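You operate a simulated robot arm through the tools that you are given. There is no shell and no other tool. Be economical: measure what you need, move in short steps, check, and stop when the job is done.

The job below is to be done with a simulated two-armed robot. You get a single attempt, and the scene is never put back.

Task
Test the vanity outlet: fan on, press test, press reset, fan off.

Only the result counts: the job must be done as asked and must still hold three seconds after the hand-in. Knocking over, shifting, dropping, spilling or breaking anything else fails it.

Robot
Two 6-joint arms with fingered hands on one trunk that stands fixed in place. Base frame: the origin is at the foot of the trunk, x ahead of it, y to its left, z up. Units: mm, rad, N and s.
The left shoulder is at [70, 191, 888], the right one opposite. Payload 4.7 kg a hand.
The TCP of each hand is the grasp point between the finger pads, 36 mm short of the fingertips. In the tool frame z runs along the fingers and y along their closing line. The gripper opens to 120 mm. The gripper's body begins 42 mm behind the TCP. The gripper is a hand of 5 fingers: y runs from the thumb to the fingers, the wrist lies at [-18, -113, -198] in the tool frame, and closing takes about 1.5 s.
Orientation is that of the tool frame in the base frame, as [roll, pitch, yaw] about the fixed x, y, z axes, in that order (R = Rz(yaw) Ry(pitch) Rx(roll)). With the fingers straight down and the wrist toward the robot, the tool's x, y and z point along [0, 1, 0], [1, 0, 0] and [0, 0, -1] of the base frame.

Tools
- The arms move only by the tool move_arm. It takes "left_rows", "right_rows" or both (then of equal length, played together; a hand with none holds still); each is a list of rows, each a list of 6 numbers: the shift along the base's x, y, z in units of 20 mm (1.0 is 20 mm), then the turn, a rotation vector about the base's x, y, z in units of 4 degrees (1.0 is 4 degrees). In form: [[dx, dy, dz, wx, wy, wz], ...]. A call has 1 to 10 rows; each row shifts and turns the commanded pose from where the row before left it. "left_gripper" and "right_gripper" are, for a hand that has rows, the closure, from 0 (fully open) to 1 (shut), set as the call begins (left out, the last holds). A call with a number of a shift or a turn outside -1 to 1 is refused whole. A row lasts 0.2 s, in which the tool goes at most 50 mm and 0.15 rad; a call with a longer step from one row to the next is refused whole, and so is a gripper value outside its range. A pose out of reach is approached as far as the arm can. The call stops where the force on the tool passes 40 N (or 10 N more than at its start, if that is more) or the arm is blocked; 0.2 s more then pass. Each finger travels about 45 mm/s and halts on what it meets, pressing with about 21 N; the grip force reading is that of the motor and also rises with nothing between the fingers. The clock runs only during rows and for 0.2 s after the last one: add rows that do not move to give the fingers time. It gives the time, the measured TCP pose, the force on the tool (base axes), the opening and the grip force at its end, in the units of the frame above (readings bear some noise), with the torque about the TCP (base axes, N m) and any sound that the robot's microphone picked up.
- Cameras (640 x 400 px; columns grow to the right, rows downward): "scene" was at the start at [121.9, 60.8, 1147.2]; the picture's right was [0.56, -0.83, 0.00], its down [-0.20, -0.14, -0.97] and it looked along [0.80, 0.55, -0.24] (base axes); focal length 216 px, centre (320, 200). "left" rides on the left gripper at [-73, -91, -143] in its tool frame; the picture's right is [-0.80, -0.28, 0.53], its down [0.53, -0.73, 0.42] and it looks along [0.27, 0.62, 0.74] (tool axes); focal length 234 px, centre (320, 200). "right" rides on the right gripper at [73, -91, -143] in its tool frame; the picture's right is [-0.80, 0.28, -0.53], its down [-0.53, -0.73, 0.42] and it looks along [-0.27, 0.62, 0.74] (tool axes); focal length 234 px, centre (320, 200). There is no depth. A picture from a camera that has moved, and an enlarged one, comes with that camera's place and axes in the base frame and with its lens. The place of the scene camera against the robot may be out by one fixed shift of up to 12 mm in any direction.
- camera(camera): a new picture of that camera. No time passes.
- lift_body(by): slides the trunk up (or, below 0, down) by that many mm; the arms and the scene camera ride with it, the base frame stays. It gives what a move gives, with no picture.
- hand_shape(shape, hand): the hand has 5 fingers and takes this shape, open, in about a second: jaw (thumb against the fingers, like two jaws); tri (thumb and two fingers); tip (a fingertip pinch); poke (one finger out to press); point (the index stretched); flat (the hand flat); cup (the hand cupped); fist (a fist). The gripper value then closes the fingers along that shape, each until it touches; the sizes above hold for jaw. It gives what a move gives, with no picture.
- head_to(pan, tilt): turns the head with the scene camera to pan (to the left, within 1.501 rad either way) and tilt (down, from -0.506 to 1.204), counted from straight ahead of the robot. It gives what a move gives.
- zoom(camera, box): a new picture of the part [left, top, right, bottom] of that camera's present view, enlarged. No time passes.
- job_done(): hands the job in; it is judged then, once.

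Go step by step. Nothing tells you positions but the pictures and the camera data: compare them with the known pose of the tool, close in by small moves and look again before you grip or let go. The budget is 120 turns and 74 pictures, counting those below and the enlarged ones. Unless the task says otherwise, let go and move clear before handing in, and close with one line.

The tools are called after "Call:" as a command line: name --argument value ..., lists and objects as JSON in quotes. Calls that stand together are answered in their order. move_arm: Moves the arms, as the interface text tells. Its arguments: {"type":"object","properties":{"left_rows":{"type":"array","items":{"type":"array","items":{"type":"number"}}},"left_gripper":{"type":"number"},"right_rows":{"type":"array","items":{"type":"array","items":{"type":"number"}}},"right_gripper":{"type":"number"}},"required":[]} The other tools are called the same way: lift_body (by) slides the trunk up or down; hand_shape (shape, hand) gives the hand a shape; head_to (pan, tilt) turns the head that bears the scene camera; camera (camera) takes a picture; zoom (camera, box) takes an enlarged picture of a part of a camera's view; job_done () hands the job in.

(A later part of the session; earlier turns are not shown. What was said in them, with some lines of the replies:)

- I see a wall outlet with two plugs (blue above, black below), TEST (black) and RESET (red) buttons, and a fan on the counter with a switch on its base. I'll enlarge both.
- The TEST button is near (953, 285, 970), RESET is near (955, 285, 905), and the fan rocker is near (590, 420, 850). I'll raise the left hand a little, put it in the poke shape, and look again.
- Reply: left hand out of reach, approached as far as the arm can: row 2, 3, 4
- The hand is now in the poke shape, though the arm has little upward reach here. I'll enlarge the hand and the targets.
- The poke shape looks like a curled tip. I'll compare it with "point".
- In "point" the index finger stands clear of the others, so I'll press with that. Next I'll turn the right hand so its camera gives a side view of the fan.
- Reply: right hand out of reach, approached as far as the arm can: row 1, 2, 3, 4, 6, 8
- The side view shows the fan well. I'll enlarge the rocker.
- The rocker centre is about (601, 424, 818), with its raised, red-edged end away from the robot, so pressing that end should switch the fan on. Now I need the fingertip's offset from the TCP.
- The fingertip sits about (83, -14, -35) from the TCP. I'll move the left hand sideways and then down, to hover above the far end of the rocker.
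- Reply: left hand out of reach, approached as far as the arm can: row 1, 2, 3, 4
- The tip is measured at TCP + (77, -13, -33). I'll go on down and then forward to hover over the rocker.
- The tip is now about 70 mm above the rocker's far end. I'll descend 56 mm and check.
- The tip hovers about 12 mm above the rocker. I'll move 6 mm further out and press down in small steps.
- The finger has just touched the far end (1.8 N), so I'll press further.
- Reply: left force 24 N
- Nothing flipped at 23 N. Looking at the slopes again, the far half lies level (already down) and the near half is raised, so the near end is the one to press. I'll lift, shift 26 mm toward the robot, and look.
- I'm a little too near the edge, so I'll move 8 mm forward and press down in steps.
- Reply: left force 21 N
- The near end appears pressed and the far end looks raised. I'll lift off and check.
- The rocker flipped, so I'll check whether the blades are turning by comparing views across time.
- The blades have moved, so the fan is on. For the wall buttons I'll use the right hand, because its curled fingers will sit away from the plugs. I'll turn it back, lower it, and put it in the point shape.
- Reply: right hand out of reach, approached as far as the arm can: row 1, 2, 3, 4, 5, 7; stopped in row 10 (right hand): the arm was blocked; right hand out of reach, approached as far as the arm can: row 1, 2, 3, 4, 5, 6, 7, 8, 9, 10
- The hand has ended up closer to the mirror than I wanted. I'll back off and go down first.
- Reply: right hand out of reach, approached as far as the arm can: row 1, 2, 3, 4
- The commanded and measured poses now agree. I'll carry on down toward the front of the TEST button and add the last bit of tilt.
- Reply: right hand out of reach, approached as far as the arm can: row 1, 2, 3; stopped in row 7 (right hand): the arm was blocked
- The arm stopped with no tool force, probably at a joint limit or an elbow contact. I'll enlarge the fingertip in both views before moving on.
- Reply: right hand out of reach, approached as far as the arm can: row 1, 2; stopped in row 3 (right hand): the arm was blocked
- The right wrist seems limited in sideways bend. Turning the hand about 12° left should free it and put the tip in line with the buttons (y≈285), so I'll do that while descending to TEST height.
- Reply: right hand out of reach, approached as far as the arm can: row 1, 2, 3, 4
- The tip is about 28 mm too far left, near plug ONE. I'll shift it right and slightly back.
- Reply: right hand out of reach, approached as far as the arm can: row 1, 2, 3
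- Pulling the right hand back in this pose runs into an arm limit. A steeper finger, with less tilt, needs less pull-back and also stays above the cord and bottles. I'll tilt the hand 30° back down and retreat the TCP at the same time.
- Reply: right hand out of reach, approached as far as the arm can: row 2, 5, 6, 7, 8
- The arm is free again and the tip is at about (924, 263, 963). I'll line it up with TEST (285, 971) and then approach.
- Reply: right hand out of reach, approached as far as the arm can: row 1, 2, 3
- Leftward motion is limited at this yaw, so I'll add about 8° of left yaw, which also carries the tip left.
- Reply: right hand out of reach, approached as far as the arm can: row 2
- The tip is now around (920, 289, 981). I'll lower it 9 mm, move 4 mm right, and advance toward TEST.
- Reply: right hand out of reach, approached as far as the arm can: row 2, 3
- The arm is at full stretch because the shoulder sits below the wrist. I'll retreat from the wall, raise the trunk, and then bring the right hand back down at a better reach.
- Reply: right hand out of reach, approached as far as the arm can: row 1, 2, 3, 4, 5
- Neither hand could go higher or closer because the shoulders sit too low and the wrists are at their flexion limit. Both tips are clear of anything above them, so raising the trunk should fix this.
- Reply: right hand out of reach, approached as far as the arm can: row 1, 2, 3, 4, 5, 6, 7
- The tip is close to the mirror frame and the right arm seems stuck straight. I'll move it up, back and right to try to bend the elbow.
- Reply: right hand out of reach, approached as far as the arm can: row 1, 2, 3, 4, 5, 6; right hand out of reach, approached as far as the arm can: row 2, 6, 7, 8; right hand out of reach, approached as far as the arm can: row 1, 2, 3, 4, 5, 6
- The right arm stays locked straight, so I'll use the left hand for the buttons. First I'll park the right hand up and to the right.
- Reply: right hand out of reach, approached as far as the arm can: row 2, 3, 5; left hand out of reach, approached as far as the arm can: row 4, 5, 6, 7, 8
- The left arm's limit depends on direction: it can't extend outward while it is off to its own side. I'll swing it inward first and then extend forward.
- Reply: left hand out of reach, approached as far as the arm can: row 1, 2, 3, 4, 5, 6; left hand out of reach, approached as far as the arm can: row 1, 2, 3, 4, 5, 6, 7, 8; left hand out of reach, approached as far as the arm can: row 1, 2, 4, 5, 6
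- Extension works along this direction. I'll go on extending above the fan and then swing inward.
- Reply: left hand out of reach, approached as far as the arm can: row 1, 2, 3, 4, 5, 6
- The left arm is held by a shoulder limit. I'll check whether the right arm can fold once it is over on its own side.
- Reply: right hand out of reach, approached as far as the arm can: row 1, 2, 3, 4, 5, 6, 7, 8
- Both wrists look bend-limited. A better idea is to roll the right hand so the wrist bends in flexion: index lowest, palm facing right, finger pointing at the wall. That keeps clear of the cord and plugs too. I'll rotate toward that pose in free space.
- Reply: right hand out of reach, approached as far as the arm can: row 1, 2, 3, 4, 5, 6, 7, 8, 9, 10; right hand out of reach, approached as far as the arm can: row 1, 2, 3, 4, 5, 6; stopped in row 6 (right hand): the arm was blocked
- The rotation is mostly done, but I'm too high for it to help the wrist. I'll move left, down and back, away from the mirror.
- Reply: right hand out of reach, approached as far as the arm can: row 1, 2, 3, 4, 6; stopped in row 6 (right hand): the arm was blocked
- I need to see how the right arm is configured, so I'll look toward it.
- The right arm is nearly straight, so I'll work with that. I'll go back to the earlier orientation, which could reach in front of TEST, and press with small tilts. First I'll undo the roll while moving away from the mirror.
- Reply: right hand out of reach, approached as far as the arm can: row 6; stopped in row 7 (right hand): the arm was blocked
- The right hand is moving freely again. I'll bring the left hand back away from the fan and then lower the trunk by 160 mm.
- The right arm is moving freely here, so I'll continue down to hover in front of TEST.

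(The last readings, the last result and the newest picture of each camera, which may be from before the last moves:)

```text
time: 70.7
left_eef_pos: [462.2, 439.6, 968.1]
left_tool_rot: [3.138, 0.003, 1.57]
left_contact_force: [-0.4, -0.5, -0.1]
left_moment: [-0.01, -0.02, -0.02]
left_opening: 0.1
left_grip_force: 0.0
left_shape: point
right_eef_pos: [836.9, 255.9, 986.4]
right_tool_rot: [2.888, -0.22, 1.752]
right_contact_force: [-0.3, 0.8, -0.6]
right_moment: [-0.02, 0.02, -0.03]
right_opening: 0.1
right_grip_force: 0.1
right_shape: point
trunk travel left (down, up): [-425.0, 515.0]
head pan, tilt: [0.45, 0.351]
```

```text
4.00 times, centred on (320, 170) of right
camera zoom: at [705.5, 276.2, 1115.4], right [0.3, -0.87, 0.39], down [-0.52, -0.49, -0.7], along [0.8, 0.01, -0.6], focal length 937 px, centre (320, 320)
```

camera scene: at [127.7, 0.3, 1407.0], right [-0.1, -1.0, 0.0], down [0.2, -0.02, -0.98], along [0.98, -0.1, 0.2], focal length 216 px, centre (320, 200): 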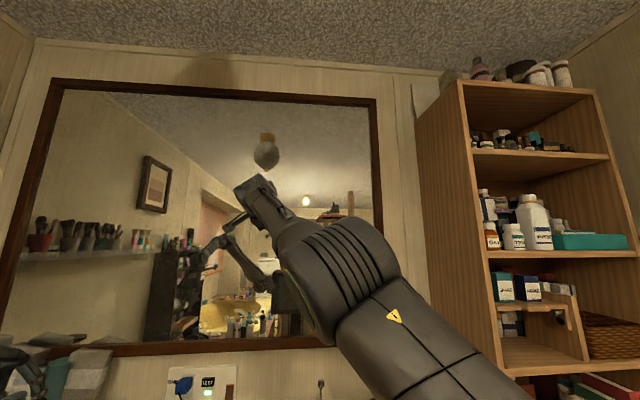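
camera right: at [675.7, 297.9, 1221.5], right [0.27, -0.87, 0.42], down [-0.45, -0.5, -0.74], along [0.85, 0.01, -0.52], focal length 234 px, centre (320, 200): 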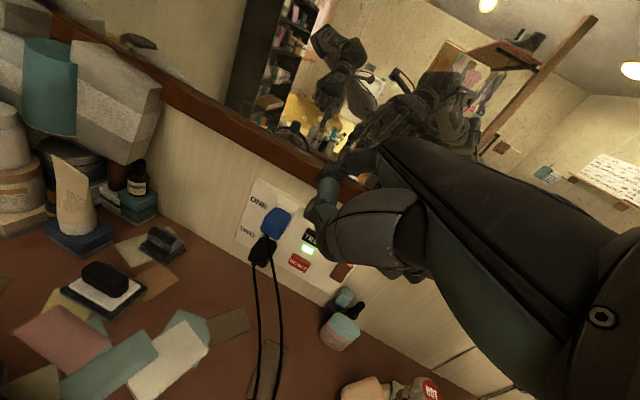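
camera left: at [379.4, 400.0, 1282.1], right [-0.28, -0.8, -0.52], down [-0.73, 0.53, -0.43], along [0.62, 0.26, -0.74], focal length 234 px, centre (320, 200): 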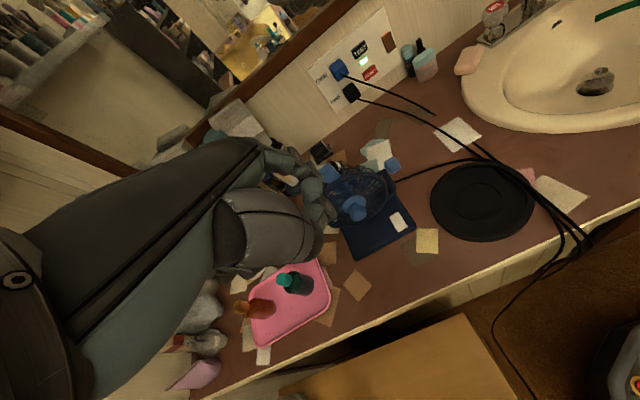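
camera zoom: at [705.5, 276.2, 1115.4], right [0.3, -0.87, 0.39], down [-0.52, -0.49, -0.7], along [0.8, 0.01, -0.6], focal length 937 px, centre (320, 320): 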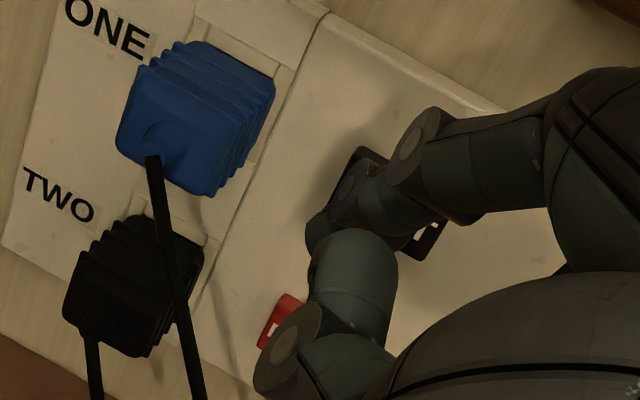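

The tip is hovering near (915, 289, 983). I'll lower it to TEST height and advance using the tilt-forward motion.

Call:
move_arm --right_rows '[[0.15, -0.15, -0.55, 0, 0, 0], [0.35, 0, -0.15, 0, -0.5, 0], [0.35, 0, -0.15, 0, -0.5, 0]]'

Call:
zoom --camera "right" --box '[240, 120, 400, 220]'

Call:
camera --camera "scene"

```text
time: 71.5
left_eef_pos: [463.5, 439.0, 967.1]
left_tool_rot: [3.14, -0.001, 1.572]
left_contact_force: [-0.9, -0.1, -0.1]
left_moment: [-0.01, 0.01, 0.0]
left_opening: 0.0
left_grip_force: 0.1
left_shape: point
right_eef_pos: [855.2, 251.9, 968.7]
right_tool_rot: [2.816, -0.208, 1.769]
right_contact_force: [0.6, 0.0, 0.2]
right_moment: [-0.01, -0.01, 0.0]
right_opening: 0.0
right_grip_force: 0.1
right_shape: point
trunk travel left (down, up): [-425.0, 515.0]
head pan, tilt: [0.45, 0.351]
```

```text
4.00 times, centred on (320, 170) of right
camera zoom: at [715.3, 274.1, 1088.6], right [0.27, -0.87, 0.41], down [-0.47, -0.49, -0.73], along [0.84, 0.01, -0.54], focal length 937 px, centre (320, 320)
```

zoom: 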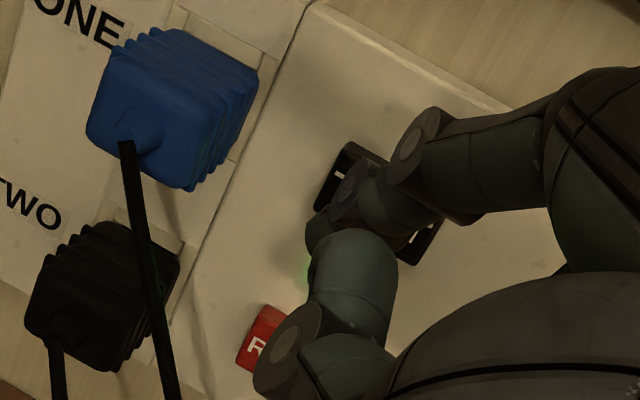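

```text
15 pictures are left
camera scene: at [128.3, 49.2, 1197.2], right [0.44, -0.9, 0.0], down [-0.31, -0.15, -0.94], along [0.85, 0.41, -0.34], focal length 216 px, centre (320, 200)
```

scene: 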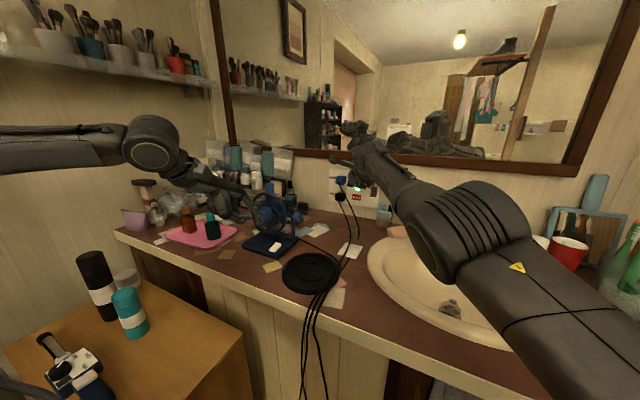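

The tip is at about (935, 288, 971) and TEST is centred near (953, 280, 976). I'll correct slightly and push forward.

Call:
move_arm --right_rows '[[0.1, -0.3, 0.2, 0, 0, 0], [0.3, 0, -0.12, 0, -0.4, 0], [0.3, 0, -0.12, 0, -0.4, 0]]'

Call:
zoom --camera "right" --box '[240, 120, 400, 220]'

```text
time: 72.3
left_eef_pos: [463.3, 438.4, 967.1]
left_tool_rot: [3.14, 0.001, 1.572]
left_contact_force: [-0.6, 0.3, -0.1]
left_moment: [0.02, -0.03, 0.01]
left_opening: 0.0
left_grip_force: 0.1
left_shape: point
right_eef_pos: [869.6, 246.3, 968.3]
right_tool_rot: [2.76, -0.196, 1.781]
right_contact_force: [-0.3, -0.1, 0.0]
right_moment: [0.01, -0.02, 0.0]
right_opening: 0.2
right_grip_force: 0.1
right_shape: point
trunk travel left (down, up): [-425.0, 515.0]
head pan, tilt: [0.45, 0.351]
```

```text
4.00 times, centred on (320, 170) of right
camera zoom: at [724.1, 267.3, 1079.6], right [0.25, -0.87, 0.42], down [-0.43, -0.49, -0.76], along [0.87, 0.01, -0.5], focal length 937 px, centre (320, 320)
```

zoom: 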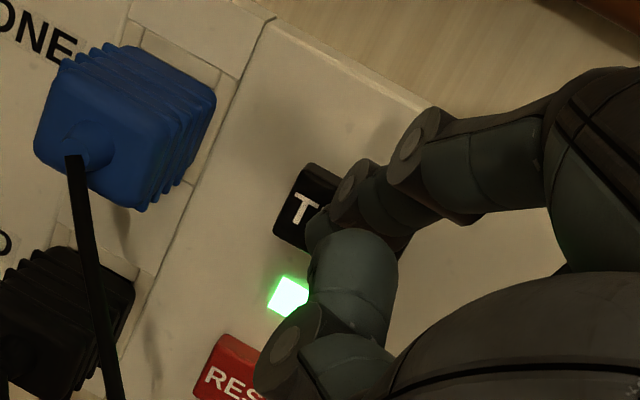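

The tip is in front of TEST with no contact yet, so I'll press on in small steps.

Call:
move_arm --right_rows '[[0.2, 0, -0.04, 0, -0.25, 0], [0.2, 0, -0.04, 0, -0.25, 0]]'

```text
time: 72.9
left_eef_pos: [462.8, 438.1, 967.2]
left_tool_rot: [3.14, 0.0, 1.573]
left_contact_force: [-0.5, 0.3, 0.4]
left_moment: [-0.01, -0.01, -0.01]
left_opening: 0.4
left_grip_force: 0.0
left_shape: point
right_eef_pos: [877.9, 243.1, 967.7]
right_tool_rot: [2.725, -0.19, 1.788]
right_contact_force: [-0.3, -0.6, -0.4]
right_moment: [-0.02, 0.01, 0.0]
right_opening: 0.0
right_grip_force: 0.1
right_shape: point
right hand out of reach, approached as far as the arm can: row 2
trunk travel left (down, up): [-425.0, 515.0]
head pan, tilt: [0.45, 0.351]
```

Call:
move_arm --right_rows '[[0.2, 0.1, -0.12, 0, -0.4, 0], [0.2, 0.05, -0.12, 0, -0.4, 0]]'

Call:
zoom --camera "right" --box '[240, 120, 400, 220]'

```text
time: 73.5
left_eef_pos: [462.4, 439.2, 967.3]
left_tool_rot: [3.139, 0.001, 1.573]
left_contact_force: [0.6, 0.0, -0.3]
left_moment: [-0.04, -0.01, 0.02]
left_opening: 0.0
left_grip_force: 0.0
left_shape: point
right_eef_pos: [885.1, 245.0, 962.7]
right_tool_rot: [2.671, -0.177, 1.8]
right_contact_force: [-0.1, -0.6, 0.5]
right_moment: [0.01, 0.01, 0.01]
right_opening: 0.0
right_grip_force: 0.1
right_shape: point
trunk travel left (down, up): [-425.0, 515.0]
head pan, tilt: [0.45, 0.351]
```

```text
4.00 times, centred on (320, 170) of right
camera zoom: at [729.0, 266.9, 1059.7], right [0.21, -0.87, 0.44], down [-0.36, -0.49, -0.79], along [0.91, 0.01, -0.42], focal length 937 px, centre (320, 320)
```

zoom: 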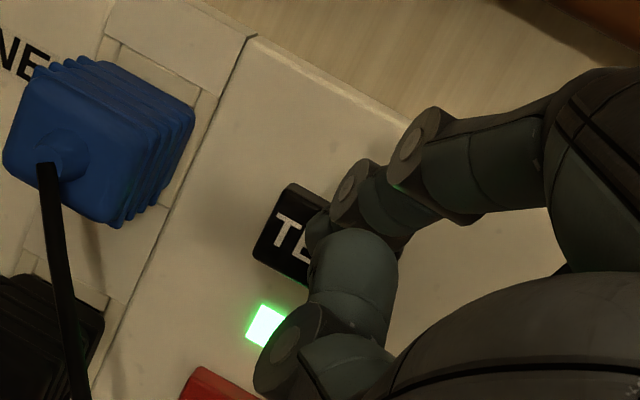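

Still no contact; the wall is somewhat deeper than I estimated. The alignment is good, so I'll keep going.

Call:
move_arm --right_rows '[[0.2, 0.03, -0.1, 0, -0.35, 0], [0.2, 0.03, -0.1, 0, -0.35, 0]]'

```text
time: 74.1
left_eef_pos: [463.1, 438.7, 966.6]
left_tool_rot: [3.14, -0.001, 1.572]
left_contact_force: [0.6, -0.5, -0.4]
left_moment: [0.01, -0.01, 0.05]
left_opening: 0.0
left_grip_force: 0.0
left_shape: point
right_eef_pos: [892.3, 248.7, 958.5]
right_tool_rot: [2.623, -0.165, 1.805]
right_contact_force: [0.7, 0.4, 0.5]
right_moment: [0.0, 0.01, 0.01]
right_opening: 0.0
right_grip_force: 0.1
right_shape: point
trunk travel left (down, up): [-425.0, 515.0]
head pan, tilt: [0.45, 0.351]
```

Call:
move_arm --right_rows '[[0.2, -0.1, -0.05, 0, -0.3, 0], [0.2, -0.05, -0.05, 0, -0.3, 0]]'

Call:
zoom --camera "right" --box '[240, 120, 400, 220]'

```text
time: 74.7
left_eef_pos: [463.4, 439.3, 966.5]
left_tool_rot: [3.14, -0.002, 1.572]
left_contact_force: [-0.2, -0.1, 0.2]
left_moment: [0.0, 0.01, 0.01]
left_opening: 0.0
left_grip_force: 0.0
left_shape: point
right_eef_pos: [899.9, 246.2, 955.3]
right_tool_rot: [2.582, -0.158, 1.811]
right_contact_force: [-1.3, -0.3, 0.0]
right_moment: [0.01, -0.04, 0.07]
right_opening: 114.1
right_grip_force: 0.1
right_shape: point
trunk travel left (down, up): [-425.0, 515.0]
head pan, tilt: [0.45, 0.351]
```

```text
4.00 times, centred on (320, 170) of right
camera zoom: at [735.8, 266.8, 1039.2], right [0.17, -0.87, 0.46], down [-0.29, -0.49, -0.82], along [0.94, 0.01, -0.33], focal length 937 px, centre (320, 320)
```

zoom: 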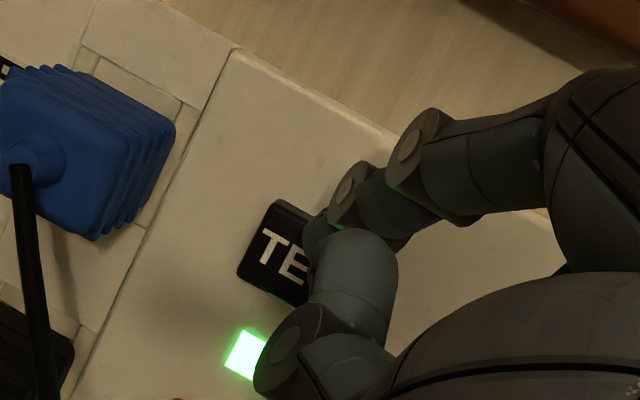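

It has made first contact (about 1 N). I'll press further.

Call:
move_arm --right_rows '[[0.2, -0.05, -0.05, 0, -0.25, 0], [0.2, -0.05, -0.05, 0, -0.25, 0]]'

Call:
zoom --camera "right" --box '[240, 120, 400, 220]'

```text
time: 75.3
left_eef_pos: [463.1, 440.0, 966.3]
left_tool_rot: [3.139, 0.002, 1.571]
left_contact_force: [-0.2, 0.5, -0.6]
left_moment: [0.0, 0.0, 0.01]
left_opening: 0.0
left_grip_force: 0.1
left_shape: point
right_eef_pos: [906.8, 243.5, 955.4]
right_tool_rot: [2.546, -0.149, 1.819]
right_contact_force: [-6.1, 2.4, -0.3]
right_moment: [-0.05, -0.11, 0.29]
right_opening: 114.2
right_grip_force: 0.1
right_shape: point
trunk travel left (down, up): [-425.0, 515.0]
head pan, tilt: [0.45, 0.351]
heard: click
```

```text
4.00 times, centred on (320, 170) of right
camera zoom: at [739.0, 264.1, 1032.1], right [0.15, -0.87, 0.47], down [-0.25, -0.49, -0.83], along [0.95, 0.01, -0.3], focal length 937 px, centre (320, 320)
```

zoom: 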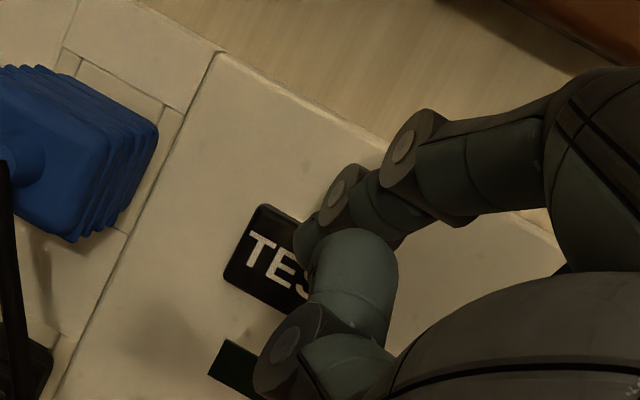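

Heard a click and the green light went out, so TEST is done. I'll retract, roll the outer fingers up a little to clear the bottles, and look.

Call:
move_arm --right_rows '[[-0.5, 0.1, 0.1, 0, 0.6, 0], [-0.5, 0.1, 0.1, 0, 0.6, 0], [-0.5, 0.1, 0.1, 0, 0.6, 0], [0, 0, 0, -0.8, 0, 0], [0, 0, 0, -0.8, 0, 0], [0, 0, 0, -0.8, 0, 0]]'

Call:
camera --camera "right"

Call:
zoom --camera "scene" --box '[310, 140, 422, 240]'

```text
time: 76.7
left_eef_pos: [463.4, 438.7, 967.0]
left_tool_rot: [3.141, 0.001, 1.57]
left_contact_force: [-0.2, 0.3, 0.5]
left_moment: [0.02, 0.01, 0.03]
left_opening: 0.1
left_grip_force: 0.1
left_shape: point
right_eef_pos: [873.8, 241.0, 960.6]
right_tool_rot: [2.709, -0.012, 1.796]
right_contact_force: [-0.3, 0.6, 0.4]
right_moment: [-0.02, -0.05, 0.01]
right_opening: 114.4
right_grip_force: 0.1
right_shape: point
right hand out of reach, approached as far as the arm can: row 5, 6
trunk travel left (down, up): [-425.0, 515.0]
head pan, tilt: [0.45, 0.351]
```

```text
10 pictures are left
camera right: at [716.9, 277.8, 1053.6], right [0.21, -0.78, 0.58], down [-0.36, -0.62, -0.7], along [0.91, -0.06, -0.41], focal length 234 px, centre (320, 200)
```

right: 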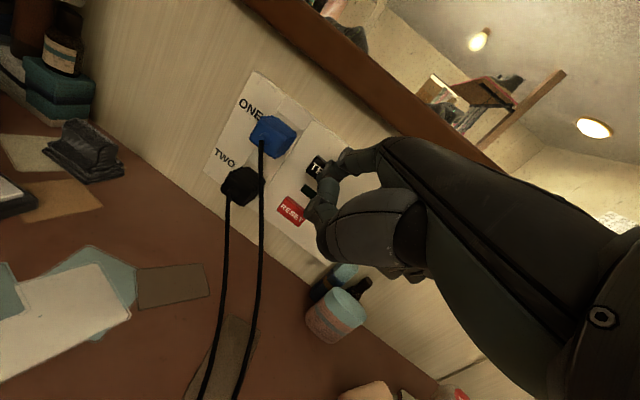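

```text
4.00 times, centred on (366, 190) of scene
camera zoom: at [128.0, 49.2, 1197.2], right [0.44, -0.9, 0.0], down [-0.31, -0.15, -0.94], along [0.85, 0.41, -0.34], focal length 864 px, centre (136, 240)
```

zoom: 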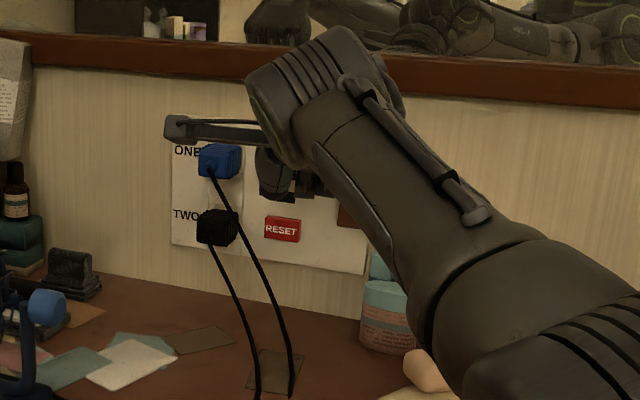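

There's clearance to the bottles and cord. I'll lower the whole trunk 64 mm so the finger comes level with RESET, then check.

Call:
lift_body --by -62

Call:
zoom --camera "right" --box '[240, 120, 400, 220]'

```text
time: 77.7
left_eef_pos: [461.1, 439.2, 904.8]
left_tool_rot: [3.14, 0.001, 1.571]
left_contact_force: [-0.1, 0.0, 0.4]
left_moment: [-0.01, -0.02, -0.03]
left_opening: 0.0
left_grip_force: 0.1
left_shape: point
right_eef_pos: [873.4, 240.3, 898.4]
right_tool_rot: [2.708, -0.014, 1.794]
right_contact_force: [-0.1, 0.8, 0.4]
right_moment: [0.01, 0.04, 0.04]
right_opening: 114.3
right_grip_force: 0.0
right_shape: point
trunk travel left (down, up): [-363.0, 577.0]
head pan, tilt: [0.45, 0.351]
```

```text
4.00 times, centred on (320, 170) of right
camera zoom: at [717.1, 277.3, 992.0], right [0.21, -0.78, 0.58], down [-0.36, -0.62, -0.7], along [0.91, -0.06, -0.41], focal length 937 px, centre (320, 320)
```

zoom: 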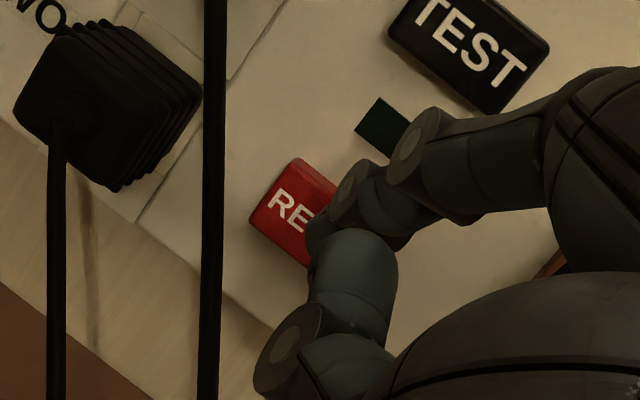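

RESET is right in front of the fingertip. I'll nudge left and down a little, then press in steps.

Call:
move_arm --right_rows '[[0, 0.35, -0.2, 0, 0, 0], [0.3, 0, -0.15, 0, -0.4, 0], [0.3, 0, -0.15, 0, -0.4, 0], [0.2, 0, -0.1, 0, -0.3, 0]]'

Call:
zoom --camera "right" --box '[240, 120, 400, 220]'

```text
time: 78.7
left_eef_pos: [464.9, 438.9, 904.5]
left_tool_rot: [3.14, -0.001, 1.57]
left_contact_force: [0.9, 0.2, 0.3]
left_moment: [0.0, 0.01, -0.01]
left_opening: 0.0
left_grip_force: 0.0
left_shape: point
right_eef_pos: [887.7, 240.2, 886.6]
right_tool_rot: [2.634, 0.003, 1.795]
right_contact_force: [0.0, 0.1, -0.4]
right_moment: [0.0, -0.02, 0.01]
right_opening: 114.1
right_grip_force: 0.1
right_shape: point
right hand out of reach, approached as far as the arm can: row 1
trunk travel left (down, up): [-363.0, 577.0]
head pan, tilt: [0.45, 0.351]
```

```text
4.00 times, centred on (320, 170) of right
camera zoom: at [724.5, 278.3, 967.0], right [0.17, -0.78, 0.6], down [-0.3, -0.62, -0.73], along [0.94, -0.06, -0.34], focal length 937 px, centre (320, 320)
```

zoom: 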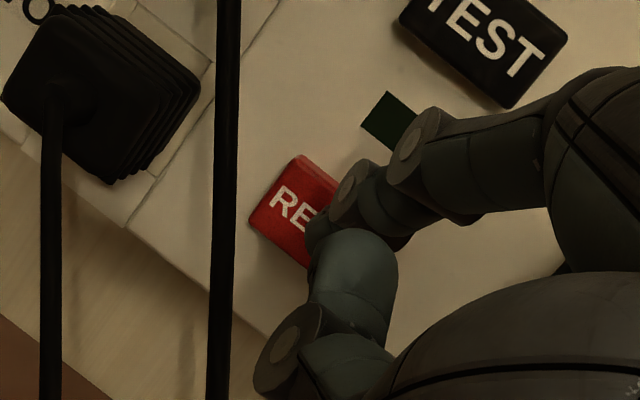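

Call:
move_arm --right_rows '[[0.25, 0.05, -0.1, 0, -0.3, 0], [0.25, 0.05, -0.1, 0, -0.3, 0]]'

```text
time: 79.3
left_eef_pos: [463.2, 438.5, 903.9]
left_tool_rot: [3.139, -0.001, 1.57]
left_contact_force: [-0.5, -0.1, 0.4]
left_moment: [0.02, 0.01, 0.0]
left_opening: 0.0
left_grip_force: 0.1
left_shape: point
right_eef_pos: [892.7, 239.6, 884.5]
right_tool_rot: [2.591, 0.012, 1.794]
right_contact_force: [-0.2, 0.7, 0.0]
right_moment: [0.03, 0.0, -0.04]
right_opening: 114.4
right_grip_force: 0.0
right_shape: point
right hand out of reach, approached as far as the arm can: row 1
trunk travel left (down, up): [-363.0, 577.0]
head pan, tilt: [0.45, 0.351]
```

Call:
move_arm --right_rows '[[0.3, 0, -0.12, 0, -0.35, 0], [0.3, 0, -0.12, 0, -0.35, 0]]'

```text
time: 79.9
left_eef_pos: [462.2, 437.7, 904.4]
left_tool_rot: [3.14, 0.0, 1.57]
left_contact_force: [0.8, -0.1, -0.3]
left_moment: [-0.03, 0.0, -0.02]
left_opening: 0.0
left_grip_force: 0.2
left_shape: point
right_eef_pos: [902.0, 237.4, 880.1]
right_tool_rot: [2.542, 0.022, 1.795]
right_contact_force: [-2.4, 0.2, 1.0]
right_moment: [0.02, -0.14, 0.08]
right_opening: 114.3
right_grip_force: 0.0
right_shape: point
right hand out of reach, approached as far as the arm can: row 1
trunk travel left (down, up): [-363.0, 577.0]
head pan, tilt: [0.45, 0.351]
heard: click
```

A click. I'll check the light.

Call:
zoom --camera "right" --box '[240, 120, 400, 220]'

```text
4.00 times, centred on (320, 170) of right
camera zoom: at [733.5, 273.6, 946.0], right [0.11, -0.79, 0.61], down [-0.24, -0.62, -0.75], along [0.97, -0.06, -0.25], focal length 937 px, centre (320, 320)
```

zoom: 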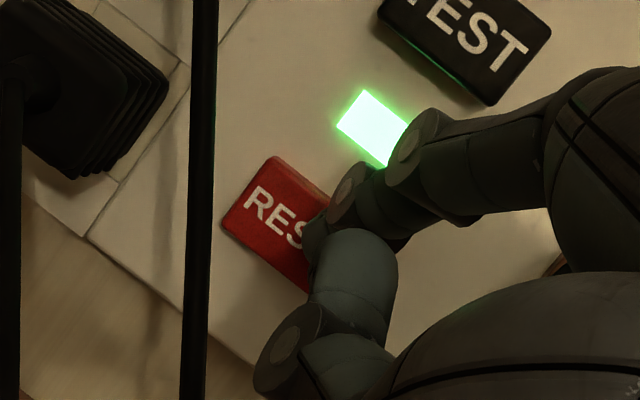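

The green light is on again, so RESET is done. I'll retract the right hand and start the left hand toward the rocker's far end, which is now raised, to switch the fan off.

Call:
move_arm --right_rows '[[-0.5, 0.1, 0.15, 0, 0.6, 0], [-0.5, 0.1, 0.15, 0, 0.6, 0], [-0.5, 0.1, 0.15, 0, 0.6, 0], [-0.4, 0, 0.3, 0, 0.4, 0], [-0.3, 0, 0.5, 0, 0, 0], [-0.3, 0, 0.7, 0, 0, 0], [-0.3, 0, 0.7, 0, 0, 0]]'

Call:
move_arm --left_rows '[[0.6, 0, -0.3, 0, 0, 0], [0.6, 0, -0.3, 0, 0, 0], [0.6, 0, -0.3, 0, 0, 0], [0.6, -0.05, -0.3, 0, 0, 0], [0.6, -0.1, 0, 0, 0, 0], [0.6, -0.1, 0, 0, 0, 0]]'

```text
time: 81.5
left_eef_pos: [462.4, 439.4, 905.4]
left_tool_rot: [-3.141, 0.0, 1.57]
left_contact_force: [0.7, 0.0, -0.6]
left_moment: [0.02, 0.04, -0.01]
left_opening: 0.0
left_grip_force: 0.0
left_shape: point
right_eef_pos: [857.6, 250.7, 935.8]
right_tool_rot: [2.694, -0.011, 1.795]
right_contact_force: [0.8, 0.6, -0.3]
right_moment: [0.0, 0.02, 0.0]
right_opening: 114.3
right_grip_force: 0.0
right_shape: point
right hand out of reach, approached as far as the arm can: row 3, 5, 7
trunk travel left (down, up): [-363.0, 577.0]
head pan, tilt: [0.45, 0.351]
```

```text
time: 82.9
left_eef_pos: [535.9, 433.5, 880.6]
left_tool_rot: [3.14, 0.002, 1.572]
left_contact_force: [0.5, 0.0, 0.6]
left_moment: [0.0, 0.0, -0.01]
left_opening: 0.0
left_grip_force: 0.2
left_shape: point
right_eef_pos: [858.4, 249.7, 934.5]
right_tool_rot: [2.695, -0.01, 1.793]
right_contact_force: [0.1, 0.7, -0.5]
right_moment: [0.02, 0.0, 0.03]
right_opening: 114.2
right_grip_force: 0.1
right_shape: point
trunk travel left (down, up): [-363.0, 577.0]
head pan, tilt: [0.45, 0.351]
```

Call:
zoom --camera "scene" --box '[235, 200, 315, 260]'

```text
6.67 times, centred on (275, 230) of scene
camera zoom: at [129.0, 48.6, 1135.1], right [0.44, -0.9, 0.0], down [-0.31, -0.15, -0.94], along [0.85, 0.41, -0.34], focal length 1440 px, centre (620, 0)
```

zoom: 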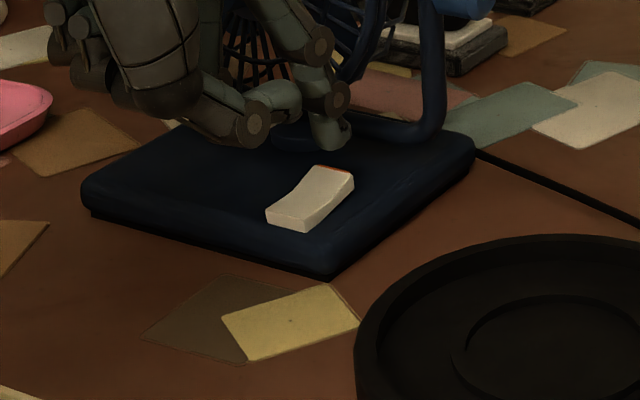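

The tip is directly above the raised far end, so I'll press down.

Call:
move_arm --left_rows '[[0, 0, -0.3, 0, 0, 0], [0, 0, -0.3, 0, 0, 0], [0, 0, -0.25, 0, 0, 0], [0, 0, -0.2, 0, 0, 0]]'

```text
time: 83.9
left_eef_pos: [534.4, 433.3, 859.6]
left_tool_rot: [3.14, -0.001, 1.571]
left_contact_force: [0.0, 0.2, 1.8]
left_moment: [-0.03, -0.11, 0.0]
left_opening: 0.0
left_grip_force: 0.3
left_shape: point
right_eef_pos: [857.7, 250.2, 935.0]
right_tool_rot: [2.697, -0.01, 1.794]
right_contact_force: [-0.5, 0.1, -0.3]
right_moment: [0.0, 0.0, 0.02]
right_opening: 114.2
right_grip_force: 0.0
right_shape: point
trunk travel left (down, up): [-363.0, 577.0]
head pan, tilt: [0.45, 0.351]
```

Call:
move_arm --left_rows '[[0, 0, -0.2, 0, 0, 0], [0, 0, 0, 0, 0, 0]]'

Call:
move_arm --left_rows '[[0, 0, 0.6, 0, 0, 0], [0, 0, 0.6, 0, 0, 0], [-0.7, 0, 0.5, 0, 0, 0], [-0.7, 0, 0.5, 0, 0, 0], [-0.7, 0, 0.3, 0, 0, 0], [-0.7, 0, 0, 0, 0, 0]]'

Call:
zoom --camera "scene" --box '[235, 180, 315, 260]'

```text
time: 84.5
left_eef_pos: [535.1, 432.2, 857.3]
left_tool_rot: [3.139, -0.001, 1.572]
left_contact_force: [-1.6, 0.1, 9.4]
left_moment: [-0.18, -0.62, -0.02]
left_opening: 0.1
left_grip_force: 0.0
left_shape: point
right_eef_pos: [856.9, 250.9, 935.7]
right_tool_rot: [2.695, -0.012, 1.796]
right_contact_force: [0.8, -1.3, -0.9]
right_moment: [-0.02, -0.02, -0.02]
right_opening: 114.0
right_grip_force: 0.1
right_shape: point
trunk travel left (down, up): [-363.0, 577.0]
head pan, tilt: [0.45, 0.351]
```

```text
time: 85.9
left_eef_pos: [477.4, 433.3, 905.0]
left_tool_rot: [3.141, 0.001, 1.57]
left_contact_force: [0.6, -0.2, 0.0]
left_moment: [-0.02, -0.01, 0.0]
left_opening: 0.1
left_grip_force: 0.1
left_shape: point
right_eef_pos: [858.1, 250.9, 935.0]
right_tool_rot: [2.696, -0.009, 1.793]
right_contact_force: [-0.7, -0.3, -0.3]
right_moment: [-0.01, -0.01, -0.03]
right_opening: 114.1
right_grip_force: 0.0
right_shape: point
trunk travel left (down, up): [-363.0, 577.0]
head pan, tilt: [0.45, 0.351]
```

```text
5.00 times, centred on (275, 220) of scene
camera zoom: at [128.5, 49.7, 1135.1], right [0.44, -0.9, 0.0], down [-0.31, -0.15, -0.94], along [0.85, 0.41, -0.34], focal length 1080 px, centre (545, 100)
```

zoom: 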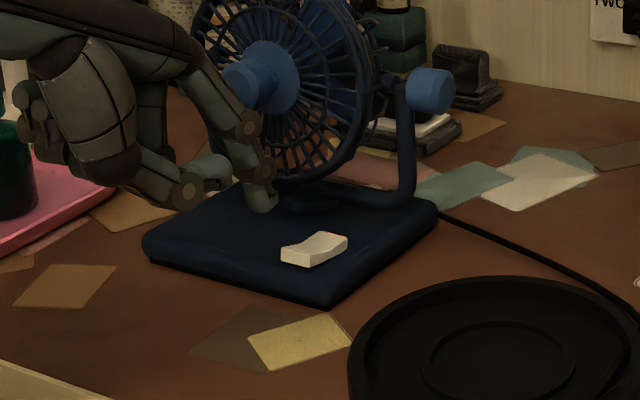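

The rocker is back in its original position. I'll move both hands clear and check that the blades stay still and the light is on.

Call:
move_arm --left_rows '[[-0.4, 0, 0.5, 0, 0, 0], [-0.4, 0, 0.5, 0, 0, 0], [0, 0, 0.3, 0, 0, 0], [0, 0, 0, 0, 0, 0], [0, 0, 0, 0, 0, 0], [0, 0, 0, 0, 0, 0]]' --right_rows '[[-0.4, 0, 0.4, 0, 0.3, 0], [-0.4, 0, 0.7, 0, 0.3, 0], [-0.35, 0, 0.8, 0, 0, 0], [-0.35, 0, 0.8, 0, 0, 0], [-0.35, 0, 0.8, 0, 0, 0], [-0.3, 0, 0.8, 0, 0, 0]]'

Call:
zoom --camera "scene" --box '[240, 170, 368, 250]'

Call:
move_arm --left_rows '[[0, 0, 0, 0, 0, 0], [0, 0, 0, 0, 0, 0], [0, 0, 0, 0, 0, 0], [0, 0, 0, 0, 0, 0], [0, 0, 0, 0, 0, 0], [0, 0, 0, 0, 0, 0]]'

Call:
zoom --camera "scene" --box '[240, 170, 368, 250]'

```text
time: 87.3
left_eef_pos: [462.9, 433.5, 931.2]
left_tool_rot: [3.141, 0.001, 1.571]
left_contact_force: [0.1, -0.3, 0.4]
left_moment: [0.04, -0.03, 0.04]
left_opening: 0.3
left_grip_force: 0.0
left_shape: point
right_eef_pos: [820.2, 252.1, 1019.4]
right_tool_rot: [2.741, -0.023, 1.788]
right_contact_force: [-0.4, -0.4, -1.2]
right_moment: [0.02, 0.0, 0.0]
right_opening: 114.5
right_grip_force: 0.1
right_shape: point
right hand out of reach, approached as far as the arm can: row 3, 5
trunk travel left (down, up): [-363.0, 577.0]
head pan, tilt: [0.45, 0.351]
```

```text
5.00 times, centred on (304, 210) of scene
camera zoom: at [128.6, 48.9, 1135.1], right [0.44, -0.9, 0.0], down [-0.31, -0.15, -0.94], along [0.85, 0.41, -0.34], focal length 1080 px, centre (400, 150)
```

zoom: 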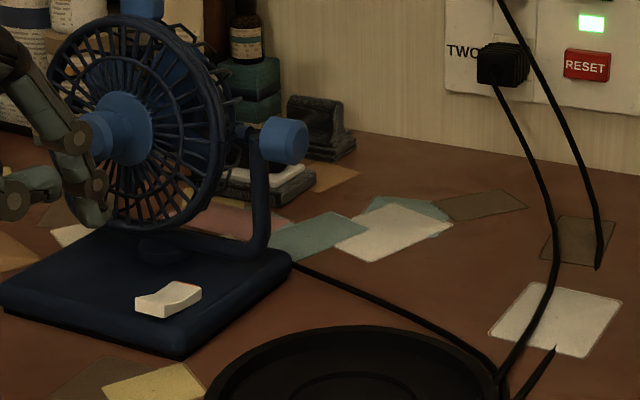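

```text
time: 88.7
left_eef_pos: [463.5, 434.0, 930.8]
left_tool_rot: [3.14, 0.0, 1.57]
left_contact_force: [-0.3, 0.4, 0.4]
left_moment: [-0.03, 0.0, 0.0]
left_opening: 0.0
left_grip_force: 0.1
left_shape: point
right_eef_pos: [820.0, 250.8, 1020.6]
right_tool_rot: [2.74, -0.023, 1.79]
right_contact_force: [0.1, 1.8, -0.1]
right_moment: [-0.02, 0.0, -0.01]
right_opening: 114.0
right_grip_force: 0.1
right_shape: point
trunk travel left (down, up): [-363.0, 577.0]
head pan, tilt: [0.45, 0.351]
```

```text
5.00 times, centred on (304, 210) of scene
camera zoom: at [128.5, 48.9, 1135.1], right [0.44, -0.9, 0.0], down [-0.31, -0.15, -0.94], along [0.85, 0.41, -0.34], focal length 1080 px, centre (400, 150)
```

zoom: 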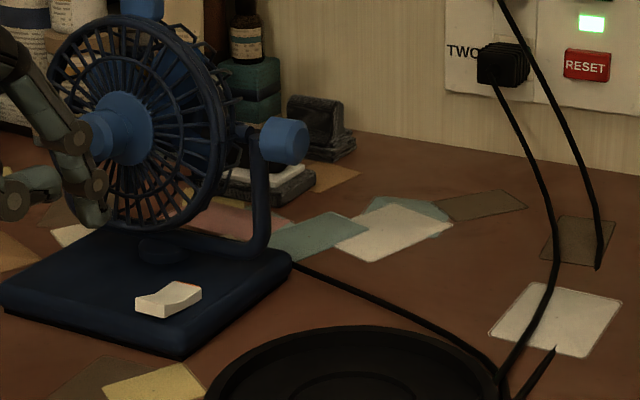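

The blades look the same in both views, so the fan is off. The green light is on and both hands are clear, so I'm handing in.

Call:
job_done

```text
The job is handed in.
```

The outlet test is done in the order you asked: fan on, TEST pressed (click, light out), RESET pressed (click, light back on), fan off. I saw nothing knocked or moved, and both hands ended clear of the outlet and fan.
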